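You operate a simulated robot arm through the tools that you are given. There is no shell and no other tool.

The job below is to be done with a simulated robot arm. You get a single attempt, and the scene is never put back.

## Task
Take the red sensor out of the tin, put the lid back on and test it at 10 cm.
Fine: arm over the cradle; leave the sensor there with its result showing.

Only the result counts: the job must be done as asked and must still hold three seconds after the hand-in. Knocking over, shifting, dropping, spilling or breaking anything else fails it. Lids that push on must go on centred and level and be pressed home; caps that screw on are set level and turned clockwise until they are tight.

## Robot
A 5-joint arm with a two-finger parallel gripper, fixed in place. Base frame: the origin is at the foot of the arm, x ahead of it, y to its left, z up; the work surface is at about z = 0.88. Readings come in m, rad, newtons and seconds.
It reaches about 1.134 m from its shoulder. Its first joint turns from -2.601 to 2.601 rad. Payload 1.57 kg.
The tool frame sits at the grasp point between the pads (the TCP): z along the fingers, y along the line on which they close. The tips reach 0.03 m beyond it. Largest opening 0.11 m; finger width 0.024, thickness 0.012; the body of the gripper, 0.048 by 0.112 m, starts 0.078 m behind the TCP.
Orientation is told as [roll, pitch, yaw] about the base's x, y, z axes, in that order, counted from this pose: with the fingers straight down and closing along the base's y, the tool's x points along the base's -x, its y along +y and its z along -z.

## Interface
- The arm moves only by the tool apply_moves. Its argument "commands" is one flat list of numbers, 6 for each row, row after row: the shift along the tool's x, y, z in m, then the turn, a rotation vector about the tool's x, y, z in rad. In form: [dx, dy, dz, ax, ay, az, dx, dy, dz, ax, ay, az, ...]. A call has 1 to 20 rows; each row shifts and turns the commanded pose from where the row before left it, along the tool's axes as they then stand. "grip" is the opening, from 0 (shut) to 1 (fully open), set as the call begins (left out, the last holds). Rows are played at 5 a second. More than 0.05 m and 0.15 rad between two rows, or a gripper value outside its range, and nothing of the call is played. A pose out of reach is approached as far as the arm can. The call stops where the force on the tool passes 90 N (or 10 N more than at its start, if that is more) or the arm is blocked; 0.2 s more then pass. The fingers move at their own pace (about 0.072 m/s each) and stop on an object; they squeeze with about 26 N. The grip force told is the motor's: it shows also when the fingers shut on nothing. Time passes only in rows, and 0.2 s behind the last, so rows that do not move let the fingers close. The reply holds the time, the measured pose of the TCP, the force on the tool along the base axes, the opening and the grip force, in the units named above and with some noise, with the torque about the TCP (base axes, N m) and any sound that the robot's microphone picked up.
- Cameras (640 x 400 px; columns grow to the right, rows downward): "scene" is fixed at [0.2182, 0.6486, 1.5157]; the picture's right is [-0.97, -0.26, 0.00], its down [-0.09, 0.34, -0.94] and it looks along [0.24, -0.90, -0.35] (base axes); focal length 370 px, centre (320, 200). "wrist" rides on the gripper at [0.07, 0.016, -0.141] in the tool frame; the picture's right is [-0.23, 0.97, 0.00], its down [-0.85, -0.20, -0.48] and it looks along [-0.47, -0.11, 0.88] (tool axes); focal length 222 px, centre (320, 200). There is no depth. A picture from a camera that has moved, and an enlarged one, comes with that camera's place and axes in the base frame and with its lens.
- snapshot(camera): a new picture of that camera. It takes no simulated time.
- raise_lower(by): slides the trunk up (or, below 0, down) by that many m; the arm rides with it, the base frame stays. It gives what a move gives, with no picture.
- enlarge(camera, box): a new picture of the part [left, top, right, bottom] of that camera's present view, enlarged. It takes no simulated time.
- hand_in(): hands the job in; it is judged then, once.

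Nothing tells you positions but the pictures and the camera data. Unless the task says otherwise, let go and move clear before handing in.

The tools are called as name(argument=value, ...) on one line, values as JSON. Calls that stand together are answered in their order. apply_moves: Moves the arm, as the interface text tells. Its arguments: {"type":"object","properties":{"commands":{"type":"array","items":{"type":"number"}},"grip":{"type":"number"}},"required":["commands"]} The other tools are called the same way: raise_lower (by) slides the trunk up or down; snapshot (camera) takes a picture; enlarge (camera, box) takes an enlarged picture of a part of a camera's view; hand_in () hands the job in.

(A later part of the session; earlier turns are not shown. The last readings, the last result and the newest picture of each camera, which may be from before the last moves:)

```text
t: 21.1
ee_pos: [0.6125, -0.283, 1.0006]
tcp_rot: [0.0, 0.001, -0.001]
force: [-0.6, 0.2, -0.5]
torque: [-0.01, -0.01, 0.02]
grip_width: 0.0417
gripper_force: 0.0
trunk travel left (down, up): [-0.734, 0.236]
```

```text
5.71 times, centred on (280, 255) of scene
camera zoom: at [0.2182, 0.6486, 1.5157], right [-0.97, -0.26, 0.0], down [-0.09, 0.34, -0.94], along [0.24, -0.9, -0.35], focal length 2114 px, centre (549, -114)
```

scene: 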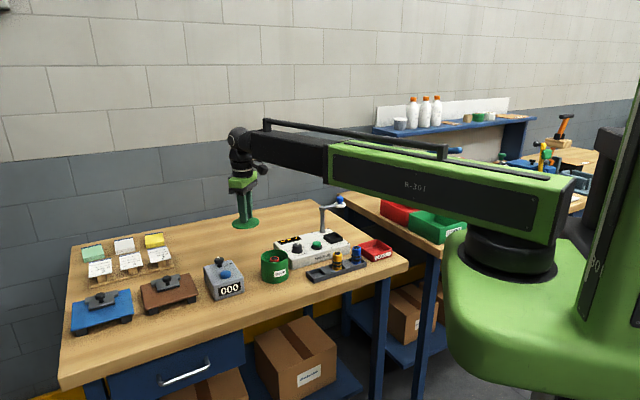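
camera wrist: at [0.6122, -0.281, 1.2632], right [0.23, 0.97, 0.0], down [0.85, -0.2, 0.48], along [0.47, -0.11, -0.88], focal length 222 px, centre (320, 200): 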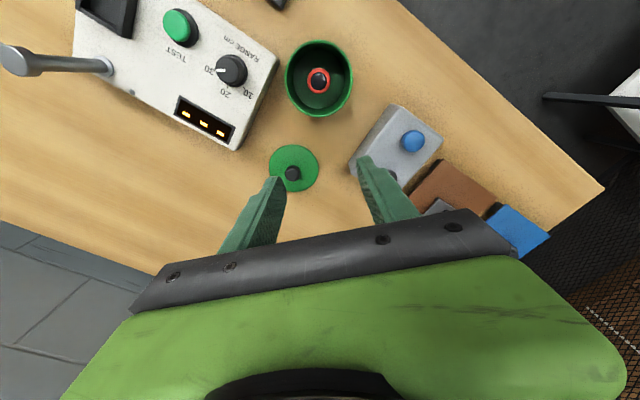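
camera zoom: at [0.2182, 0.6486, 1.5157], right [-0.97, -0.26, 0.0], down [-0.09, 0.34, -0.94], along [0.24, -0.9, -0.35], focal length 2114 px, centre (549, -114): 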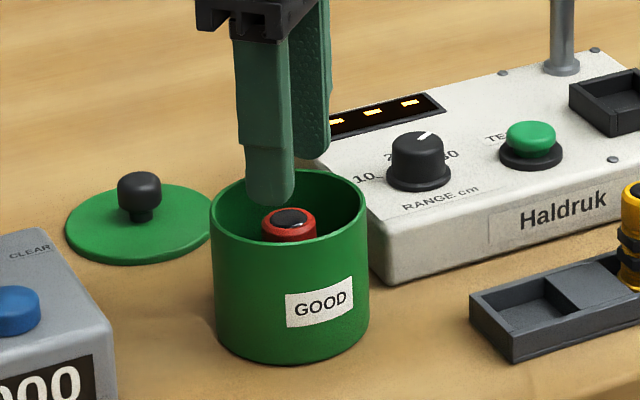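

Alignment looks right: fingers will pass between sensor and tin wall. I'll lower in two steps.

raise_lower(by=-0.025)

enlarge(camera="wrist", box=[240, 100, 400, 225])

enlarge(camera="scene", box=[250, 230, 310, 290])

```text
t: 21.9
ee_pos: [0.6129, -0.2825, 0.9774]
tcp_rot: [-0.002, 0.0, 0.0]
force: [-0.4, 0.6, 0.0]
torque: [-0.01, 0.0, 0.02]
grip_width: 0.0417
gripper_force: 0.2
trunk travel left (down, up): [-0.709, 0.261]
```

```text
3.20 times, centred on (320, 162) of wrist
camera zoom: at [0.5427, -0.2671, 1.1179], right [0.23, 0.97, 0.0], down [0.85, -0.2, 0.48], along [0.47, -0.11, -0.88], focal length 711 px, centre (320, 320)
```

zoom: 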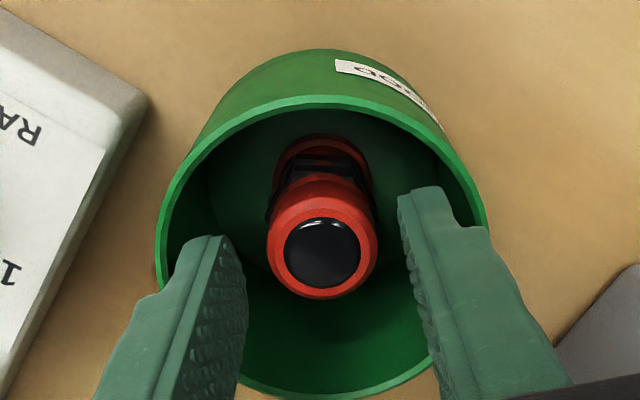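

```text
6.67 times, centred on (280, 260) of scene
camera zoom: at [0.2182, 0.6486, 1.5157], right [-0.97, -0.26, 0.0], down [-0.09, 0.34, -0.94], along [0.24, -0.9, -0.35], focal length 2467 px, centre (587, -200)
```

zoom: 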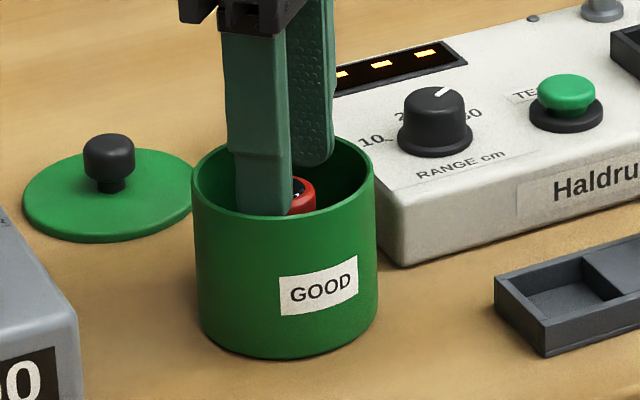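

Fingers are inside the rim without contact. I'll lower 2 cm more and close on the sensor's smooth upper body.

raise_lower(by=-0.02)

enlarge(camera="wrist", box=[240, 100, 400, 225])

```text
t: 22.5
ee_pos: [0.6127, -0.284, 0.9564]
tcp_rot: [0.001, 0.0, 0.002]
force: [0.1, 0.1, 0.1]
torque: [-0.03, 0.02, -0.02]
grip_width: 0.042
gripper_force: 0.1
trunk travel left (down, up): [-0.689, 0.281]
```

```text
3.20 times, centred on (320, 162) of wrist
camera zoom: at [0.5427, -0.2671, 1.0979], right [0.23, 0.97, 0.0], down [0.85, -0.2, 0.48], along [0.47, -0.11, -0.88], focal length 711 px, centre (320, 320)
```

zoom: 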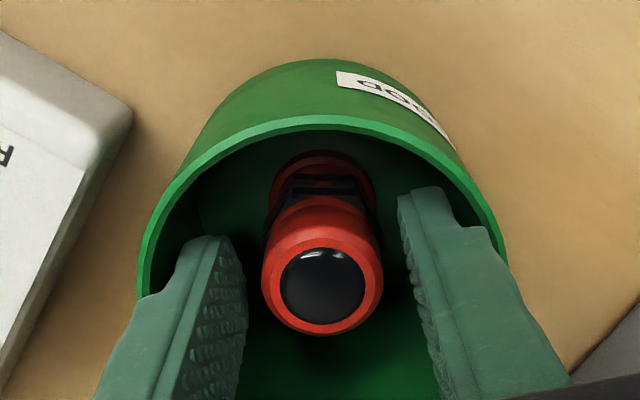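

apply_moves(commands=[0, 0, 0, 0, 0, 0, 0, 0, 0, 0, 0, 0, 0, 0, 0, 0, 0, 0], grip=0)

enlarge(camera="wrist", box=[240, 100, 400, 225])

```text
t: 23.3
ee_pos: [0.6142, -0.2829, 0.9572]
tcp_rot: [0.0, 0.0, -0.001]
force: [0.1, -0.6, 1.7]
torque: [-0.05, -0.02, -0.02]
grip_width: 0.0283
gripper_force: 25.8
trunk travel left (down, up): [-0.689, 0.281]
```

```text
3.20 times, centred on (320, 162) of wrist
camera zoom: at [0.5427, -0.2671, 1.098], right [0.23, 0.97, 0.0], down [0.85, -0.2, 0.48], along [0.47, -0.11, -0.88], focal length 711 px, centre (320, 320)
```

zoom: 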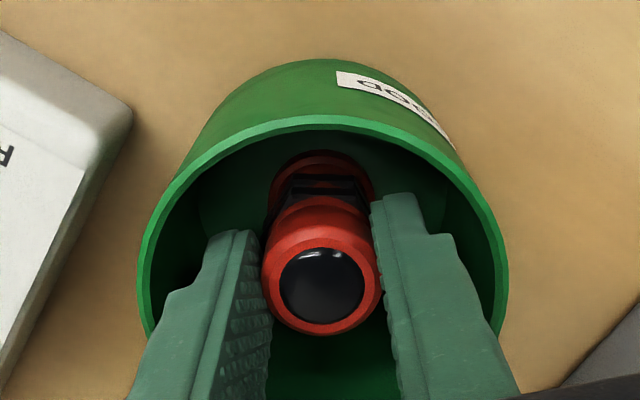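

Sensor gripped (28 mm). I'll lift it slightly, check it's held, then lift it clear.

raise_lower(by=0.015)

enlarge(camera="wrist", box=[240, 100, 400, 225])

raise_lower(by=0.115)

snapshot(camera="scene")

enlarge(camera="scene", box=[240, 190, 360, 290])

```text
t: 24.0
ee_pos: [0.6123, -0.2833, 0.9719]
tcp_rot: [0.001, 0.001, 0.0]
force: [-0.3, 0.6, -0.6]
torque: [0.02, -0.04, -0.04]
grip_width: 0.0283
gripper_force: 26.2
trunk travel left (down, up): [-0.704, 0.266]
```

```text
3.20 times, centred on (320, 162) of wrist
camera zoom: at [0.5428, -0.2671, 1.113], right [0.23, 0.97, 0.0], down [0.85, -0.2, 0.48], along [0.47, -0.11, -0.88], focal length 711 px, centre (320, 320)
```

zoom: 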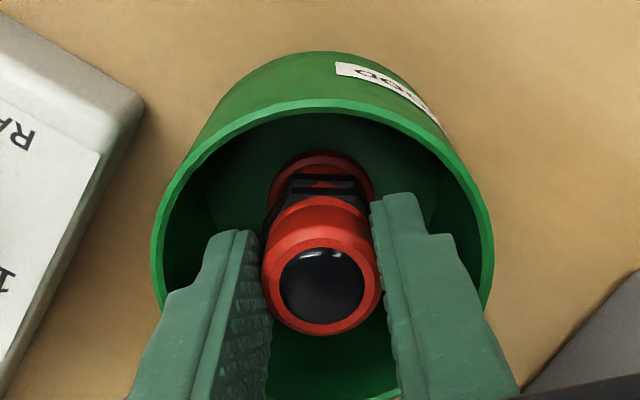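

```text
t: 25.4
ee_pos: [0.6137, -0.2831, 1.0864]
tcp_rot: [0.0, 0.0, -0.001]
force: [0.6, -0.5, -1.2]
torque: [0.05, 0.0, -0.03]
grip_width: 0.0285
gripper_force: 26.0
trunk travel left (down, up): [-0.819, 0.151]
```

```text
taken
```

scene: 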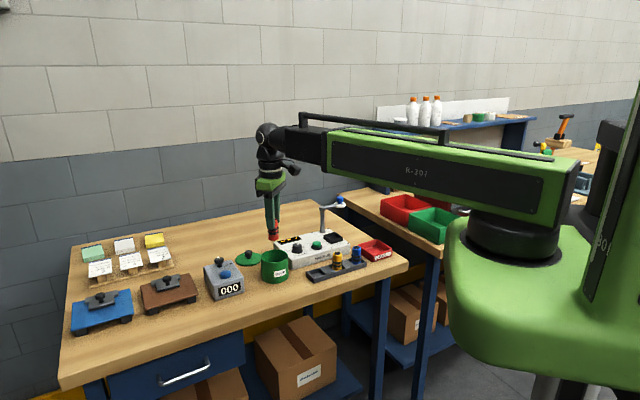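

```text
4.00 times, centred on (300, 240) of scene
camera zoom: at [0.2182, 0.6486, 1.5157], right [-0.97, -0.26, 0.0], down [-0.09, 0.34, -0.94], along [0.24, -0.9, -0.35], focal length 1480 px, centre (400, 40)
```

zoom: 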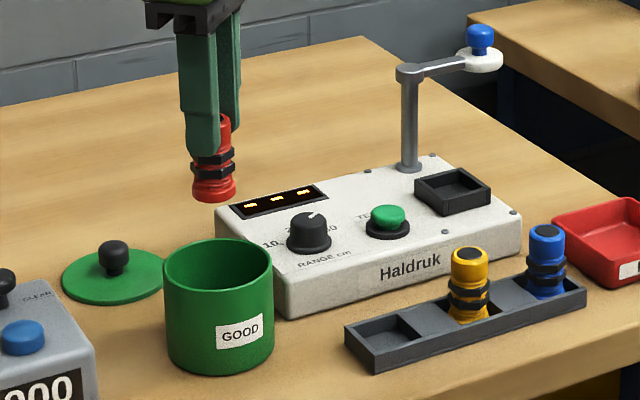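

The sensor is out of the tin. I'll raise a bit more for clearance and move near the cradle for a close look at it.

raise_lower(by=0.045)

apply_moves(commands=[0.02, -0.043, 0, 0, 0, 0, 0.02, -0.043, 0, 0, 0, 0, 0.02, -0.043, 0, 0, 0, 0, 0.02, -0.043, 0, 0, 0, 0, 0.02, -0.043, 0, 0, 0, 0])

snapshot(camera="wrist")

enlarge(camera="wrist", box=[260, 80, 380, 160])

```text
t: 26.3
ee_pos: [0.6132, -0.2818, 1.1317]
tcp_rot: [0.0, 0.001, 0.001]
force: [-0.1, 0.3, -0.7]
torque: [0.02, -0.01, -0.01]
grip_width: 0.0282
gripper_force: 26.5
trunk travel left (down, up): [-0.864, 0.106]
```

```text
t: 27.5
ee_pos: [0.5128, -0.4977, 1.131]
tcp_rot: [-0.001, -0.001, 0.0]
force: [-0.5, -0.7, -1.1]
torque: [0.0, 0.01, 0.02]
grip_width: 0.0284
gripper_force: 26.1
trunk travel left (down, up): [-0.864, 0.106]
```

```text
taken
camera wrist: at [0.443, -0.4812, 1.2728], right [0.23, 0.97, 0.0], down [0.85, -0.2, 0.48], along [0.47, -0.11, -0.88], focal length 222 px, centre (320, 200)
```

wrist: 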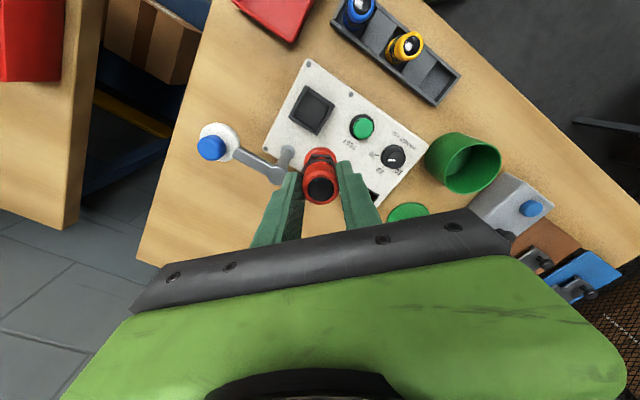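

```text
5.00 times, centred on (320, 120) of wrist
camera zoom: at [0.443, -0.4812, 1.2728], right [0.23, 0.97, 0.0], down [0.85, -0.2, 0.48], along [0.47, -0.11, -0.88], focal length 1111 px, centre (320, 600)
```

zoom: 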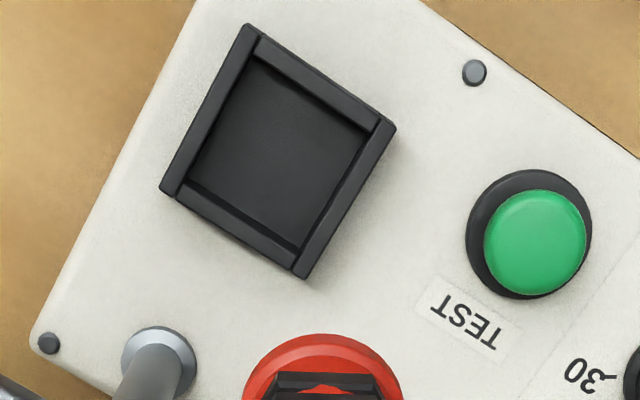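

The cradle centre comes out at about (0.480, -0.502) with an opening near 38–40 mm. I'll line up over it and lower partway.

apply_moves(commands=[0.0163, -0.002, 0, 0, 0, 0, 0.0163, -0.002, 0, 0, 0, 0])

raise_lower(by=-0.095)

snapshot(camera="wrist")

enlarge(camera="wrist", box=[240, 100, 400, 225])

enlarge(camera="scene", box=[290, 190, 370, 260])

```text
t: 28.1
ee_pos: [0.4799, -0.5018, 1.1318]
tcp_rot: [-0.001, 0.0, 0.001]
force: [-0.7, -0.6, -0.1]
torque: [0.01, -0.02, 0.0]
grip_width: 0.0282
gripper_force: 25.8
trunk travel left (down, up): [-0.864, 0.106]
```

```text
t: 29.4
ee_pos: [0.4799, -0.5003, 1.036]
tcp_rot: [0.001, 0.0, 0.0]
force: [0.0, -0.1, -1.1]
torque: [0.0, -0.01, -0.01]
grip_width: 0.0283
gripper_force: 25.6
trunk travel left (down, up): [-0.769, 0.201]
```

```text
taken
camera wrist: at [0.4101, -0.4849, 1.178], right [0.23, 0.97, 0.0], down [0.85, -0.2, 0.48], along [0.47, -0.11, -0.88], focal length 222 px, centre (320, 200)
```

wrist: 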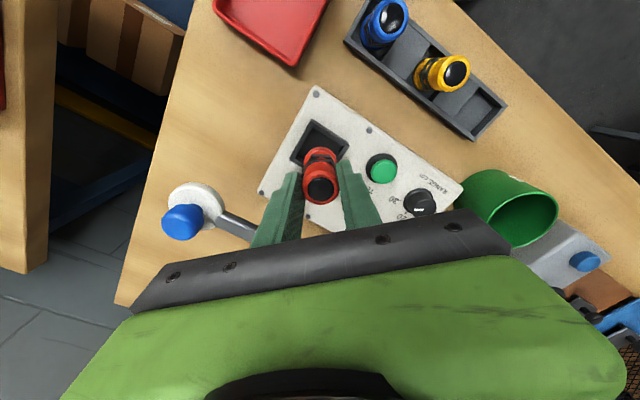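

```text
3.20 times, centred on (320, 162) of wrist
camera zoom: at [0.4101, -0.4849, 1.178], right [0.23, 0.97, 0.0], down [0.85, -0.2, 0.48], along [0.47, -0.11, -0.88], focal length 711 px, centre (320, 320)
```

zoom: 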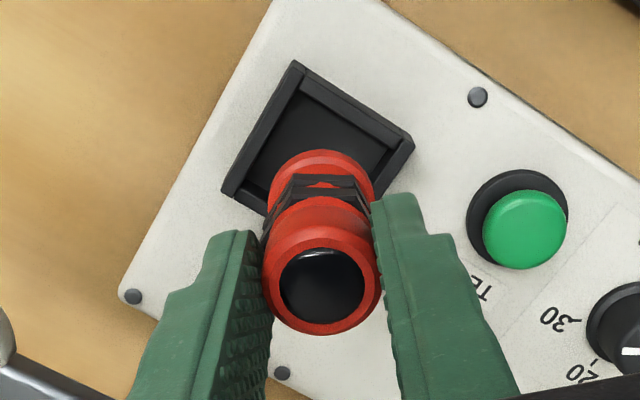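

```text
5.71 times, centred on (330, 225) of scene
camera zoom: at [0.2182, 0.6486, 1.5157], right [-0.97, -0.26, 0.0], down [-0.09, 0.34, -0.94], along [0.24, -0.9, -0.35], focal length 2114 px, centre (263, 57)
```

zoom: 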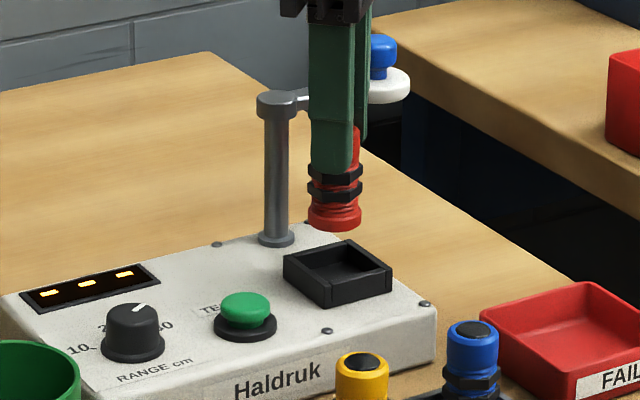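

The sensor hangs right over the cradle. I'll lower near the rim and check again.

raise_lower(by=-0.022)

enlarge(camera="wrist", box=[270, 110, 370, 190])

enlarge(camera="scene", box=[310, 205, 360, 250])

```text
t: 30.1
ee_pos: [0.4792, -0.4995, 1.0141]
tcp_rot: [0.0, 0.0, 0.0]
force: [0.6, -0.1, -0.1]
torque: [0.04, -0.01, 0.02]
grip_width: 0.0282
gripper_force: 25.8
trunk travel left (down, up): [-0.747, 0.223]
```

```text
5.00 times, centred on (320, 150) of wrist
camera zoom: at [0.4101, -0.4849, 1.1559], right [0.23, 0.97, 0.0], down [0.85, -0.2, 0.48], along [0.47, -0.11, -0.88], focal length 1111 px, centre (320, 450)
```

zoom: 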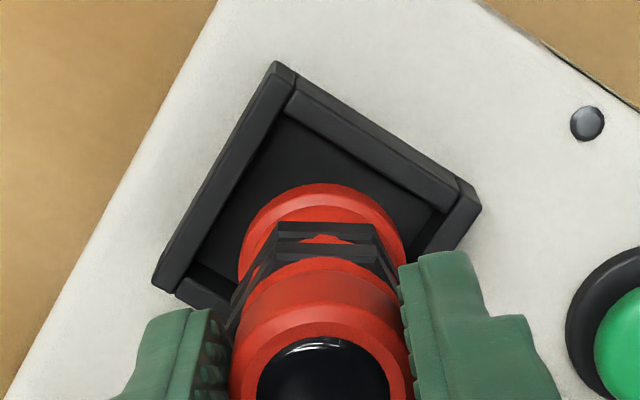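

```text
8.89 times, centred on (335, 228) of scene
camera zoom: at [0.2182, 0.6486, 1.5157], right [-0.97, -0.26, 0.0], down [-0.09, 0.34, -0.94], along [0.24, -0.9, -0.35], focal length 3289 px, centre (187, -44)
```

zoom: 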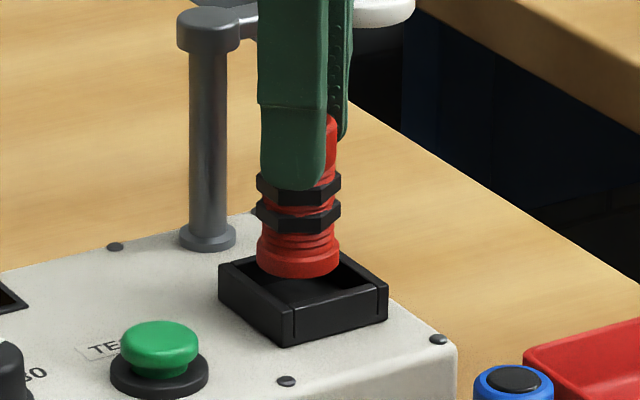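

The sensor sits about 2 mm off towards +x relative to the cradle; I'll correct this and lower into the cradle in small steps.

apply_moves(commands=[0.002, 0, 0, 0, 0, 0])

raise_lower(by=-0.006)

raise_lower(by=-0.004)

enlarge(camera="scene", box=[310, 205, 360, 250])

enlarge(camera="wrist", box=[270, 110, 370, 190])

```text
t: 30.5
ee_pos: [0.4778, -0.5011, 1.0138]
tcp_rot: [0.0, 0.001, 0.0]
force: [1.1, 0.2, -0.6]
torque: [0.01, -0.03, 0.01]
grip_width: 0.0284
gripper_force: 26.1
trunk travel left (down, up): [-0.747, 0.223]
```

```text
t: 31.0
ee_pos: [0.4774, -0.5006, 1.0082]
tcp_rot: [-0.001, 0.001, -0.001]
force: [-0.3, -0.6, 0.2]
torque: [-0.01, 0.01, 0.02]
grip_width: 0.0285
gripper_force: 26.0
trunk travel left (down, up): [-0.741, 0.229]
```

```text
t: 31.6
ee_pos: [0.4776, -0.5001, 1.004]
tcp_rot: [0.0, 0.0, 0.0]
force: [0.4, 0.9, -0.3]
torque: [-0.02, 0.0, -0.01]
grip_width: 0.0282
gripper_force: 25.7
trunk travel left (down, up): [-0.737, 0.233]
```

```text
8.89 times, centred on (335, 228) of scene
camera zoom: at [0.2182, 0.6486, 1.5157], right [-0.97, -0.26, 0.0], down [-0.09, 0.34, -0.94], along [0.24, -0.9, -0.35], focal length 3289 px, centre (187, -44)
```

zoom: 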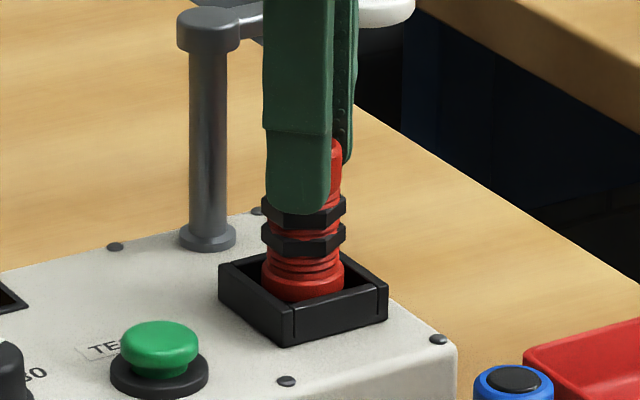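

```text
5.00 times, centred on (320, 150) of wrist
camera zoom: at [0.408, -0.485, 1.1459], right [0.23, 0.97, 0.0], down [0.85, -0.2, 0.48], along [0.47, -0.11, -0.88], focal length 1111 px, centre (320, 450)
```

zoom: 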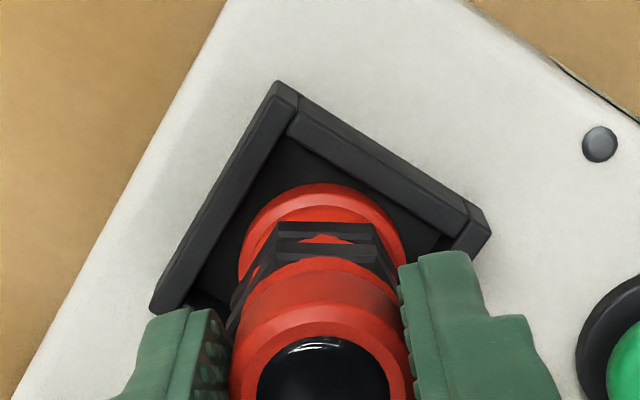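

The sensor's foot is now inside the cradle rim. I'll step down until it contacts the floor.

raise_lower(by=-0.003)

raise_lower(by=-0.002)

enlarge(camera="scene", box=[310, 205, 360, 250])

```text
t: 32.1
ee_pos: [0.4794, -0.5016, 1.0029]
tcp_rot: [0.0, 0.001, 0.0]
force: [0.5, -0.1, -0.5]
torque: [0.01, -0.01, -0.01]
grip_width: 0.0283
gripper_force: 26.1
trunk travel left (down, up): [-0.734, 0.236]
```

```text
t: 32.6
ee_pos: [0.4779, -0.4997, 0.9986]
tcp_rot: [0.0, 0.0, -0.001]
force: [-0.7, 0.6, 0.3]
torque: [0.01, -0.02, 0.01]
grip_width: 0.0281
gripper_force: 26.3
trunk travel left (down, up): [-0.732, 0.238]
```

```text
8.89 times, centred on (335, 228) of scene
camera zoom: at [0.2182, 0.6486, 1.5157], right [-0.97, -0.26, 0.0], down [-0.09, 0.34, -0.94], along [0.24, -0.9, -0.35], focal length 3289 px, centre (187, -44)
```

zoom: 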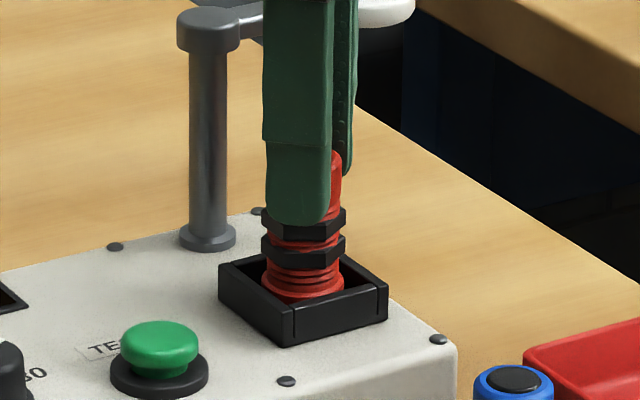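

raise_lower(by=-0.002)

raise_lower(by=-0.002)

```text
t: 33.1
ee_pos: [0.4783, -0.5016, 0.9973]
tcp_rot: [-0.001, 0.0, 0.002]
force: [0.1, 0.4, -0.6]
torque: [0.01, -0.01, 0.0]
grip_width: 0.0285
gripper_force: 26.0
trunk travel left (down, up): [-0.73, 0.24]
```

```text
t: 33.6
ee_pos: [0.478, -0.5004, 0.9953]
tcp_rot: [-0.002, -0.002, 0.0]
force: [4.3, -3.7, 17.5]
torque: [-0.02, -0.3, -0.08]
grip_width: 0.0285
gripper_force: 26.1
trunk travel left (down, up): [-0.728, 0.242]
```

Contact with the cradle floor (17 N). I'll ease off 1 mm and open the fingers.

raise_lower(by=0.001)

apply_moves(commands=[0, 0, 0, 0, 0, 0, 0, 0, 0, 0, 0, 0, 0, 0, 0, 0, 0, 0], grip=0.5)

enlarge(camera="wrist", box=[260, 110, 380, 210])

enlarge(camera="scene", box=[310, 205, 360, 250])

```text
t: 34.1
ee_pos: [0.4776, -0.4997, 0.9953]
tcp_rot: [0.001, 0.0, -0.001]
force: [0.6, -1.0, 0.2]
torque: [-0.07, 0.03, 0.01]
grip_width: 0.0282
gripper_force: 26.1
trunk travel left (down, up): [-0.729, 0.241]
```

```text
t: 34.9
ee_pos: [0.4777, -0.4998, 0.9969]
tcp_rot: [0.001, 0.0, 0.0]
force: [-0.6, 0.0, -0.1]
torque: [-0.01, 0.01, 0.0]
grip_width: 0.0548
gripper_force: 0.1
trunk travel left (down, up): [-0.729, 0.241]
```

```text
4.00 times, centred on (320, 160) of wrist
camera zoom: at [0.408, -0.485, 1.138], right [0.23, 0.97, 0.0], down [0.85, -0.2, 0.48], along [0.47, -0.11, -0.88], focal length 888 px, centre (320, 360)
```

zoom: 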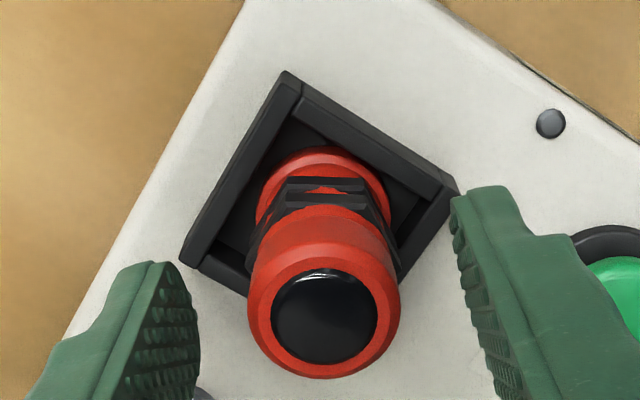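

```text
8.89 times, centred on (335, 228) of scene
camera zoom: at [0.2182, 0.6486, 1.5157], right [-0.97, -0.26, 0.0], down [-0.09, 0.34, -0.94], along [0.24, -0.9, -0.35], focal length 3289 px, centre (187, -44)
```

zoom: 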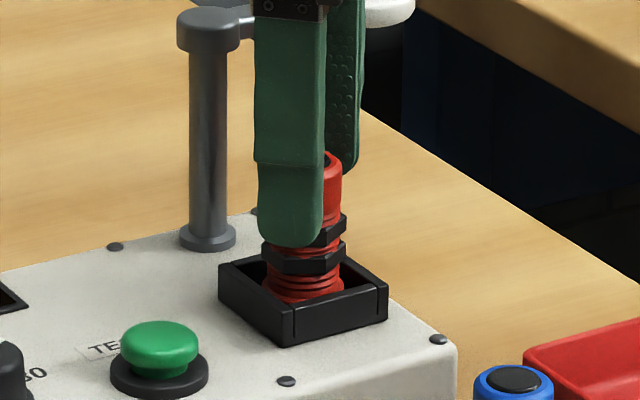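

The sensor stands upright in the cradle. I'll rise straight up and look at the swing arm.

raise_lower(by=0.13)

snapshot(camera="wrist")

enlarge(camera="scene", box=[300, 185, 370, 255])

```text
t: 36.5
ee_pos: [0.4789, -0.5004, 1.127]
tcp_rot: [0.0, 0.001, 0.001]
force: [-0.5, 0.5, -0.1]
torque: [0.0, 0.02, 0.02]
grip_width: 0.055
gripper_force: 0.0
trunk travel left (down, up): [-0.859, 0.111]
```

```text
taken
camera wrist: at [0.408, -0.485, 1.2679], right [0.23, 0.97, 0.0], down [0.85, -0.2, 0.48], along [0.47, -0.11, -0.88], focal length 222 px, centre (320, 200)
```

wrist: 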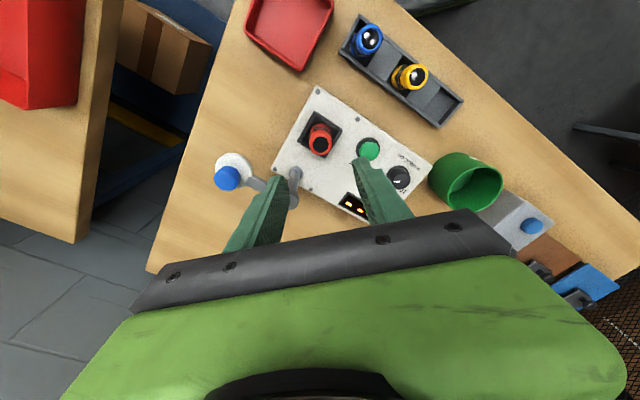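

```text
5.71 times, centred on (335, 220) of scene
camera zoom: at [0.2182, 0.6486, 1.5157], right [-0.97, -0.26, 0.0], down [-0.09, 0.34, -0.94], along [0.24, -0.9, -0.35], focal length 2114 px, centre (234, 86)
```

zoom: 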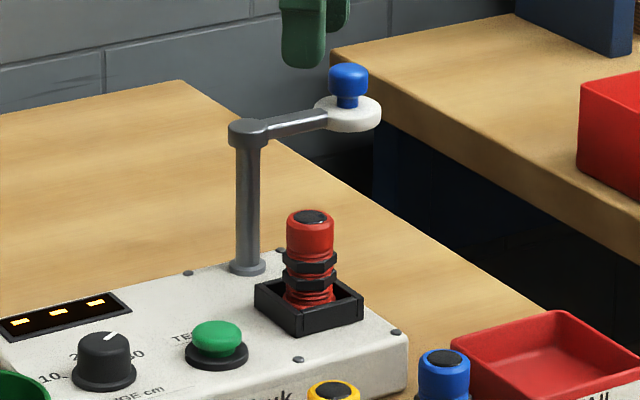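

enlarge(camera="wrist", box=[190, 80, 350, 210])

enlarge(camera="wrist", box=[195, 135, 265, 205])

enlarge(camera="wrist", box=[290, 95, 350, 170])

```text
3.08 times, centred on (270, 145) of wrist
camera zoom: at [0.408, -0.485, 1.2679], right [0.23, 0.97, 0.0], down [0.85, -0.2, 0.48], along [0.47, -0.11, -0.88], focal length 684 px, centre (474, 369)
```

zoom: 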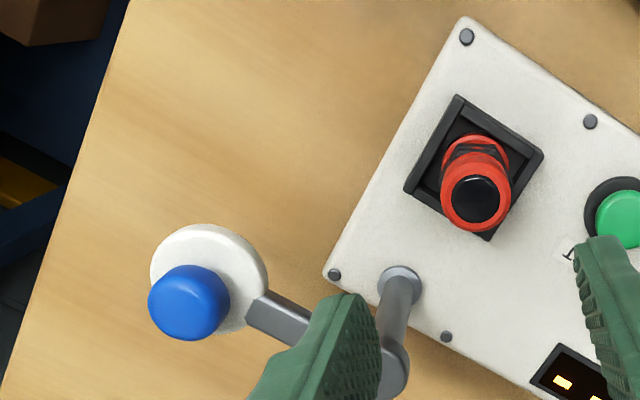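

```text
5.71 times, centred on (230, 170) of wrist
camera zoom: at [0.408, -0.485, 1.2679], right [0.23, 0.97, 0.0], down [0.85, -0.2, 0.48], along [0.47, -0.11, -0.88], focal length 1269 px, centre (834, 371)
```

zoom: 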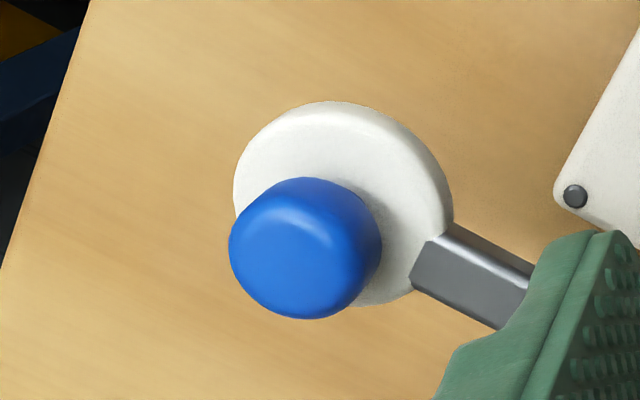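

```text
5.33 times, centred on (320, 132) of wrist
camera zoom: at [0.408, -0.485, 1.2679], right [0.23, 0.97, 0.0], down [0.85, -0.2, 0.48], along [0.47, -0.11, -0.88], focal length 1185 px, centre (320, 560)
```

zoom: 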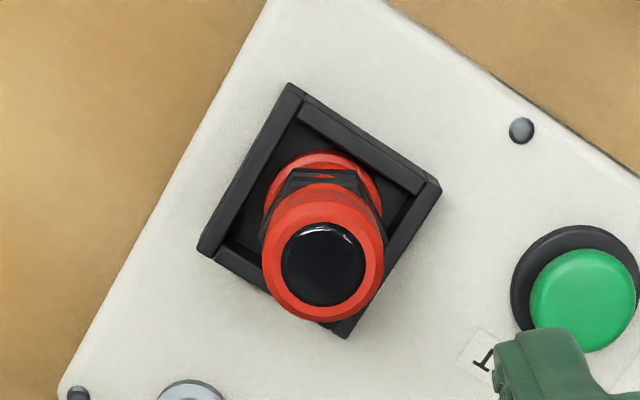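

The swing-arm knob is at about (0.480, -0.6095), head z≈1.03–1.05, and the pivot post is near (0.534, -0.556), so the arm must turn 90° clockwise to lie over the cradle. I'll go above the knob and yaw the tool 45° so the fingers straddle it along the swing direction.

apply_moves(commands=[-0.0007, -0.0363, 0, 0, 0, 0, -0.0007, -0.0363, 0, 0, 0, 0, -0.0007, -0.0363, 0, 0, 0, 0, 0, 0, 0, 0, 0, -0.1309, 0, 0, 0, 0, 0, -0.1309, 0, 0, 0, 0, 0, -0.1309, 0, 0, 0, 0, 0, -0.1309, 0, 0, 0, 0, 0, -0.1309, 0, 0, 0, 0, 0, -0.1309, 0, 0, 0, 0, 0, 0], grip=0.5)

snapshot(camera="wrist")

enlarge(camera="wrist", box=[240, 90, 400, 210])

enlarge(camera="scene", box=[300, 165, 380, 255])

```text
t: 38.7
ee_pos: [0.4799, -0.6085, 1.127]
tcp_rot: [0.001, 0.0, 0.787]
force: [-0.3, -0.1, -0.3]
torque: [0.01, 0.0, -0.01]
grip_width: 0.0549
gripper_force: 0.1
trunk travel left (down, up): [-0.859, 0.111]
```

```text
taken
camera wrist: at [0.4184, -0.6477, 1.268], right [-0.53, 0.85, 0.0], down [0.75, 0.46, 0.48], along [0.41, 0.25, -0.88], focal length 222 px, centre (320, 200)
```

wrist: 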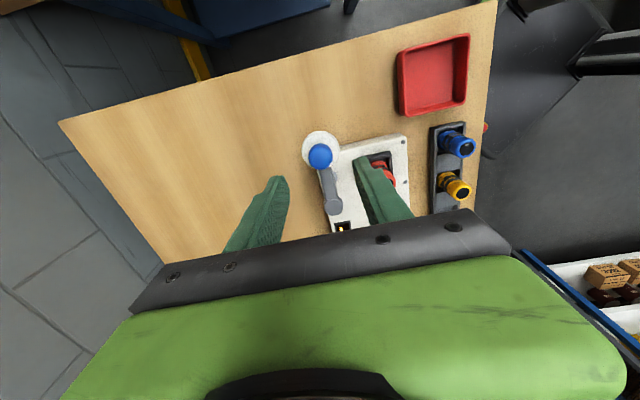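

```text
3.33 times, centred on (320, 150) of wrist
camera zoom: at [0.4184, -0.6477, 1.268], right [-0.53, 0.85, 0.0], down [0.75, 0.46, 0.48], along [0.41, 0.25, -0.88], focal length 740 px, centre (320, 367)
```

zoom: 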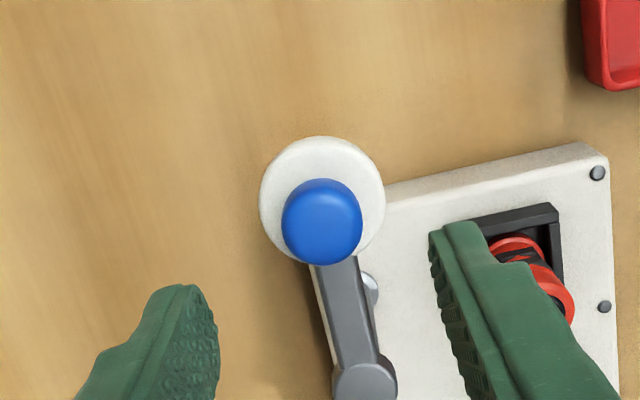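

```text
4.44 times, centred on (340, 210) of scene
camera zoom: at [0.2182, 0.6486, 1.5157], right [-0.97, -0.26, 0.0], down [-0.09, 0.34, -0.94], along [0.24, -0.9, -0.35], focal length 1644 px, centre (231, 156)
```

zoom: 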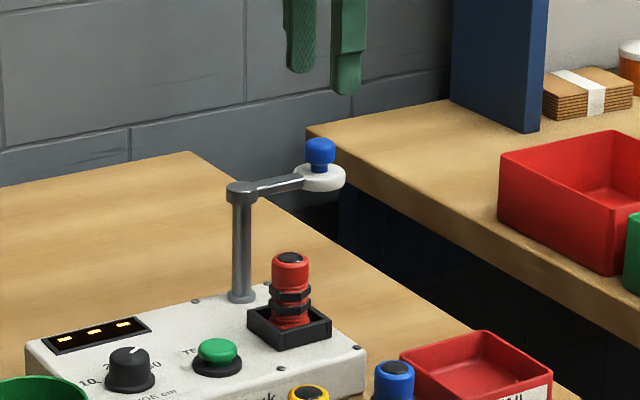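

enlarge(camera="wrist", box=[290, 125, 390, 225])

```text
4.00 times, centred on (340, 175) of wrist
camera zoom: at [0.4184, -0.6477, 1.268], right [-0.53, 0.85, 0.0], down [0.75, 0.46, 0.48], along [0.41, 0.25, -0.88], focal length 888 px, centre (240, 300)
```

zoom: 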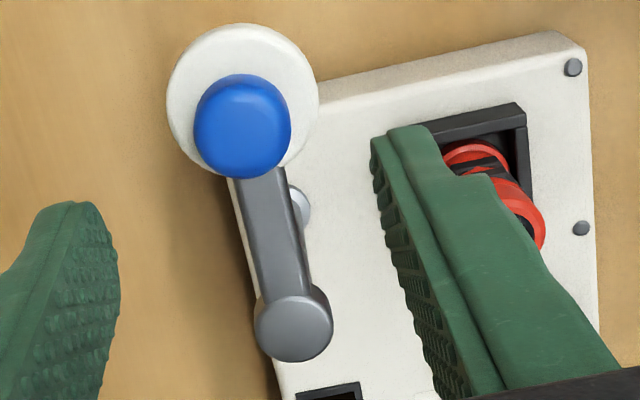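

The pivot cap is at about (0.533, -0.557), radius ≈75 mm. I'll lower the fingers around the knob.

raise_lower(by=-0.072)

enlarge(camera="wrist", box=[240, 110, 400, 230])

enlarge(camera="scene", box=[310, 165, 370, 215])

```text
t: 39.8
ee_pos: [0.48, -0.6087, 1.0534]
tcp_rot: [0.001, -0.001, 0.787]
force: [0.3, -0.3, -0.4]
torque: [-0.01, 0.0, 0.0]
grip_width: 0.0547
gripper_force: 0.1
trunk travel left (down, up): [-0.787, 0.183]
```

```text
3.33 times, centred on (320, 170) of wrist
camera zoom: at [0.4183, -0.6476, 1.196], right [-0.53, 0.85, 0.0], down [0.75, 0.46, 0.48], along [0.41, 0.25, -0.88], focal length 740 px, centre (320, 300)
```

zoom: 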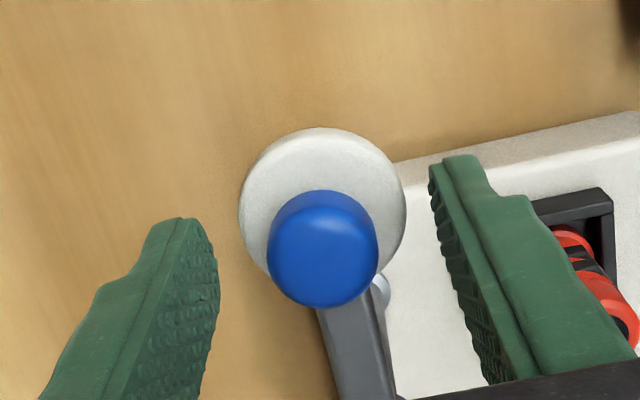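

```text
8.00 times, centred on (340, 190) of scene
camera zoom: at [0.2182, 0.6486, 1.5157], right [-0.97, -0.26, 0.0], down [-0.09, 0.34, -0.94], along [0.24, -0.9, -0.35], focal length 2960 px, centre (160, 280)
```

zoom: 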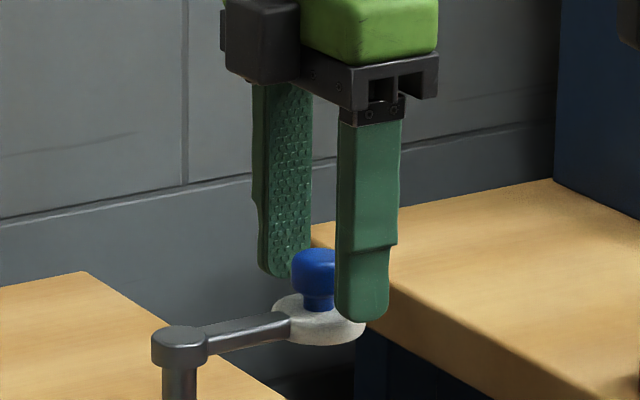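

The knob sits between the fingers. I'll close to a loose cage (33 mm) and swing the first part of the arc to see it moves.

apply_moves(commands=[0, 0, 0, 0, 0, 0, 0, 0, 0, 0, 0, 0, -0.000285, 0.006537, 0, 0, 0, 0.08727, -0.000285, 0.006537, 0, 0, 0, 0.08727, -0.000285, 0.006537, 0, 0, 0, 0.08727, -0.000285, 0.006537, 0, 0, 0, 0.08727, -0.000285, 0.006537, 0, 0, 0, 0.08727], grip=0.3)

enlarge(camera="wrist", box=[240, 110, 400, 230])

enlarge(camera="scene", box=[300, 165, 370, 255])

```text
t: 41.4
ee_pos: [0.4626, -0.5832, 1.0547]
tcp_rot: [0.0, 0.001, 0.348]
force: [0.7, -0.4, 0.9]
torque: [0.03, 0.03, 0.01]
grip_width: 0.0331
gripper_force: 0.1
trunk travel left (down, up): [-0.787, 0.183]
```

```text
3.33 times, centred on (320, 170) of wrist
camera zoom: at [0.3914, -0.5908, 1.196], right [-0.12, 0.99, 0.0], down [0.87, 0.1, 0.48], along [0.48, 0.06, -0.88], focal length 740 px, centre (320, 300)
```

zoom: 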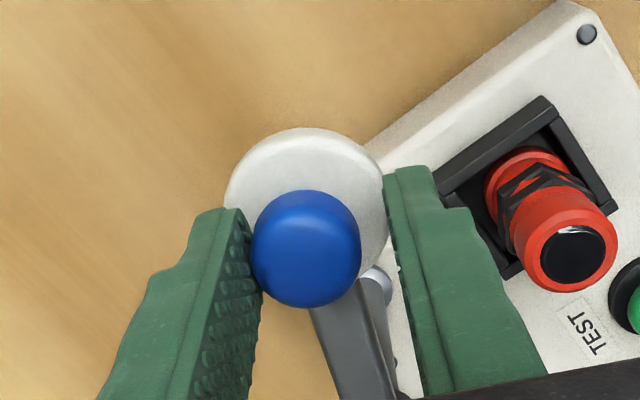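

```text
4.44 times, centred on (335, 210) of scene
camera zoom: at [0.2182, 0.6486, 1.5157], right [-0.97, -0.26, 0.0], down [-0.09, 0.34, -0.94], along [0.24, -0.9, -0.35], focal length 1644 px, centre (253, 156)
```

zoom: 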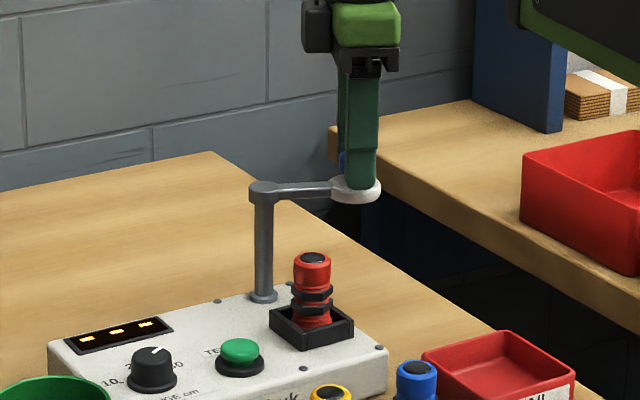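

The arm swings freely with the cage. I'll continue the arc the remaining 65°.

apply_moves(commands=[-0.000285, 0.006537, 0, 0, 0, 0.08727, -0.000285, 0.006537, 0, 0, 0, 0.08727, -0.000285, 0.006537, 0, 0, 0, 0.08727, -0.000285, 0.006537, 0, 0, 0, 0.08727, -0.000285, 0.006537, 0, 0, 0, 0.08727, -0.000285, 0.006537, 0, 0, 0, 0.08727, -0.000285, 0.006537, 0, 0, 0, 0.08727, -0.000285, 0.006537, 0, 0, 0, 0.08727, -0.000285, 0.006537, 0, 0, 0, 0.08727, -0.000285, 0.006537, 0, 0, 0, 0.08727, -0.000285, 0.006537, 0, 0, 0, 0.08727])

enlarge(camera="wrist", box=[240, 110, 400, 230])

enlarge(camera="scene", box=[300, 165, 370, 255])

```text
t: 43.8
ee_pos: [0.4714, -0.5139, 1.0545]
tcp_rot: [-0.001, -0.002, -0.612]
force: [-0.9, 0.0, -0.7]
torque: [-0.03, 0.0, -0.05]
grip_width: 0.0332
gripper_force: 0.1
trunk travel left (down, up): [-0.787, 0.183]
```

```text
3.33 times, centred on (320, 170) of wrist
camera zoom: at [0.4235, -0.4609, 1.196], right [0.75, 0.67, 0.0], down [0.58, -0.66, 0.48], along [0.32, -0.36, -0.88], focal length 740 px, centre (320, 300)
```

zoom: 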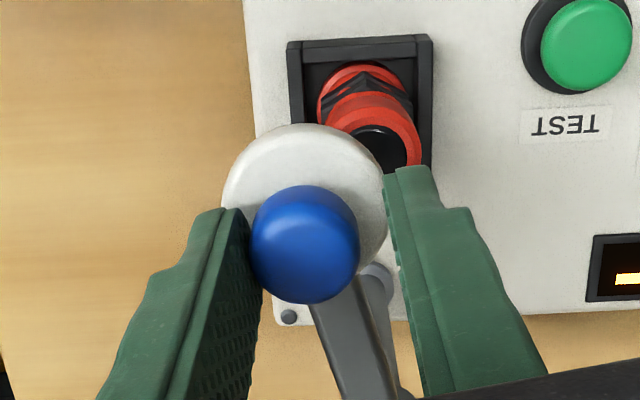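

```text
4.44 times, centred on (335, 210) of scene
camera zoom: at [0.2182, 0.6486, 1.5157], right [-0.97, -0.26, 0.0], down [-0.09, 0.34, -0.94], along [0.24, -0.9, -0.35], focal length 1644 px, centre (253, 156)
```

zoom: 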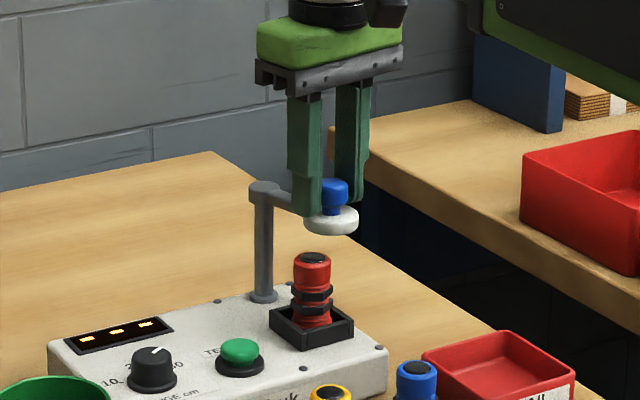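

Nearly there. I'll do the last 10° and check the arm against the sensor.

apply_moves(commands=[-0.000285, 0.006537, 0, 0, 0, 0.08727, -0.000285, 0.006537, 0, 0, 0, 0.08727, 0, 0, 0, 0, 0, 0])

enlarge(camera="wrist", box=[240, 110, 400, 230])

enlarge(camera="scene", box=[300, 165, 370, 255])

```text
t: 44.6
ee_pos: [0.4808, -0.505, 1.0538]
tcp_rot: [-0.001, 0.001, -0.787]
force: [0.7, -0.3, 0.3]
torque: [-0.01, 0.02, 0.0]
grip_width: 0.033
gripper_force: 0.0
trunk travel left (down, up): [-0.787, 0.183]
```

```text
3.33 times, centred on (320, 170) of wrist
camera zoom: at [0.4416, -0.4437, 1.196], right [0.85, 0.53, 0.0], down [0.46, -0.75, 0.48], along [0.25, -0.41, -0.88], focal length 740 px, centre (320, 300)
```

zoom: 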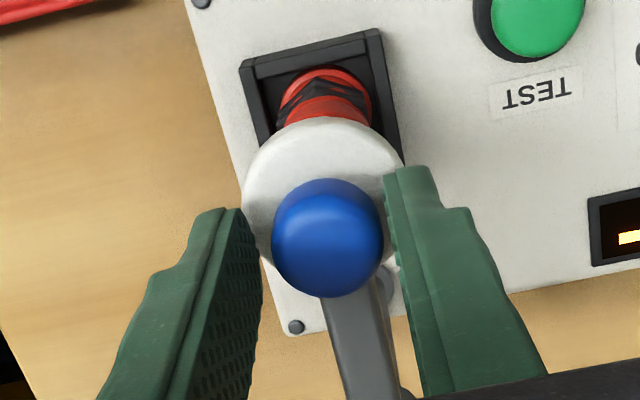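

```text
4.44 times, centred on (335, 210) of scene
camera zoom: at [0.2182, 0.6486, 1.5157], right [-0.97, -0.26, 0.0], down [-0.09, 0.34, -0.94], along [0.24, -0.9, -0.35], focal length 1644 px, centre (253, 156)
```

zoom: 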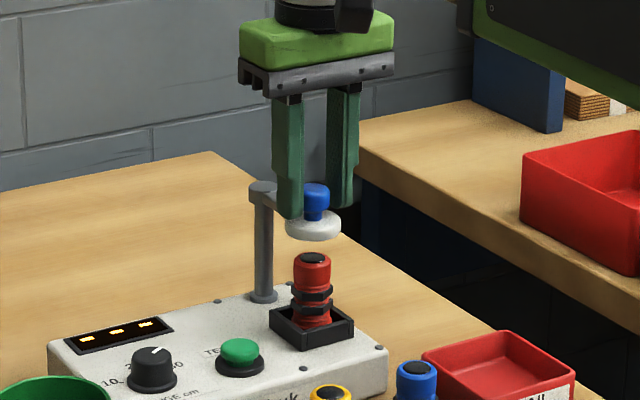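

The arm's disc now sits over the sensor (disc ≈(0.478, -0.501) vs cradle (0.480, -0.502)). I'll open and rise clear.

apply_moves(commands=[0, 0, 0, 0, 0, 0, 0, 0, 0, 0, 0, 0], grip=0.5)

raise_lower(by=0.09)

snapshot(camera="wrist")

enlarge(camera="scene", box=[300, 165, 370, 255])

```text
t: 45.2
ee_pos: [0.4809, -0.5046, 1.0542]
tcp_rot: [0.002, 0.0, -0.786]
force: [-0.1, -0.2, -0.6]
torque: [0.01, -0.02, 0.02]
grip_width: 0.055
gripper_force: 0.1
trunk travel left (down, up): [-0.787, 0.183]
```

```text
t: 46.5
ee_pos: [0.4789, -0.5043, 1.1442]
tcp_rot: [-0.001, 0.0, -0.786]
force: [-0.1, -0.3, 0.2]
torque: [-0.01, -0.03, 0.01]
grip_width: 0.0551
gripper_force: 0.2
trunk travel left (down, up): [-0.877, 0.093]
```

```text
taken
camera wrist: at [0.4415, -0.4438, 1.2859], right [0.85, 0.53, 0.0], down [0.46, -0.75, 0.48], along [0.25, -0.41, -0.88], focal length 222 px, centre (320, 200)
```

wrist: 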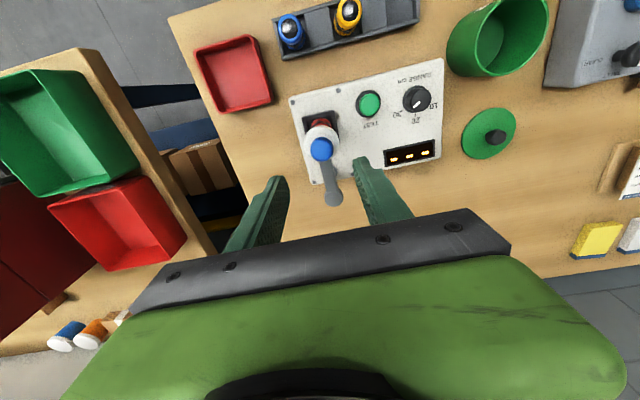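

```text
4.44 times, centred on (335, 210) of scene
camera zoom: at [0.2182, 0.6486, 1.5157], right [-0.97, -0.26, 0.0], down [-0.09, 0.34, -0.94], along [0.24, -0.9, -0.35], focal length 1644 px, centre (253, 156)
```

zoom: 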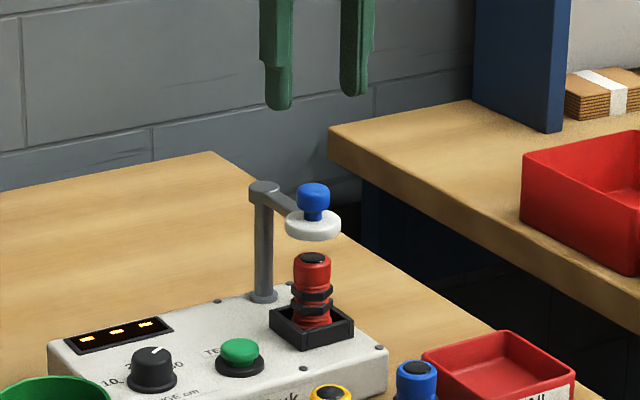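

The arm stays over the sensor. Next the dial: I'll zoom in to refine its place and pointer.

enlarge(camera="wrist", box=[345, 55, 465, 175])

enlarge(camera="wrist", box=[385, 65, 445, 135])

enlarge(camera="wrist", box=[280, 80, 380, 210])

```text
3.33 times, centred on (405, 115) of wrist
camera zoom: at [0.4415, -0.4438, 1.2859], right [0.85, 0.53, 0.0], down [0.46, -0.75, 0.48], along [0.25, -0.41, -0.88], focal length 740 px, centre (37, 483)
```

zoom: 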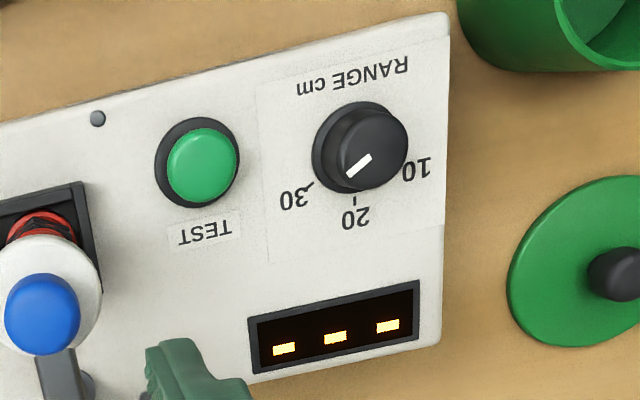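

```text
5.71 times, centred on (415, 100) of wrist
camera zoom: at [0.4415, -0.4438, 1.2859], right [0.85, 0.53, 0.0], down [0.46, -0.75, 0.48], along [0.25, -0.41, -0.88], focal length 1269 px, centre (-223, 771)
```

zoom: 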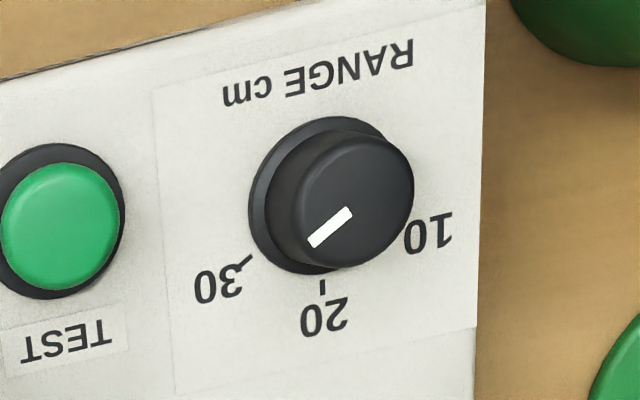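

```text
3.08 times, centred on (330, 145) of wrist
camera zoom: at [0.4415, -0.4438, 1.2859], right [0.85, 0.53, 0.0], down [0.46, -0.75, 0.48], along [0.25, -0.41, -0.88], focal length 684 px, centre (289, 369)
```

zoom: 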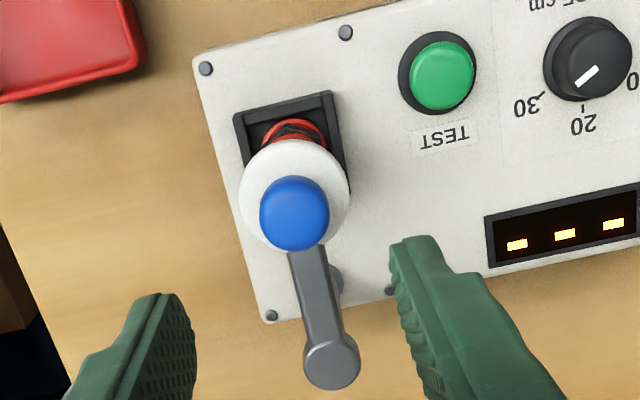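

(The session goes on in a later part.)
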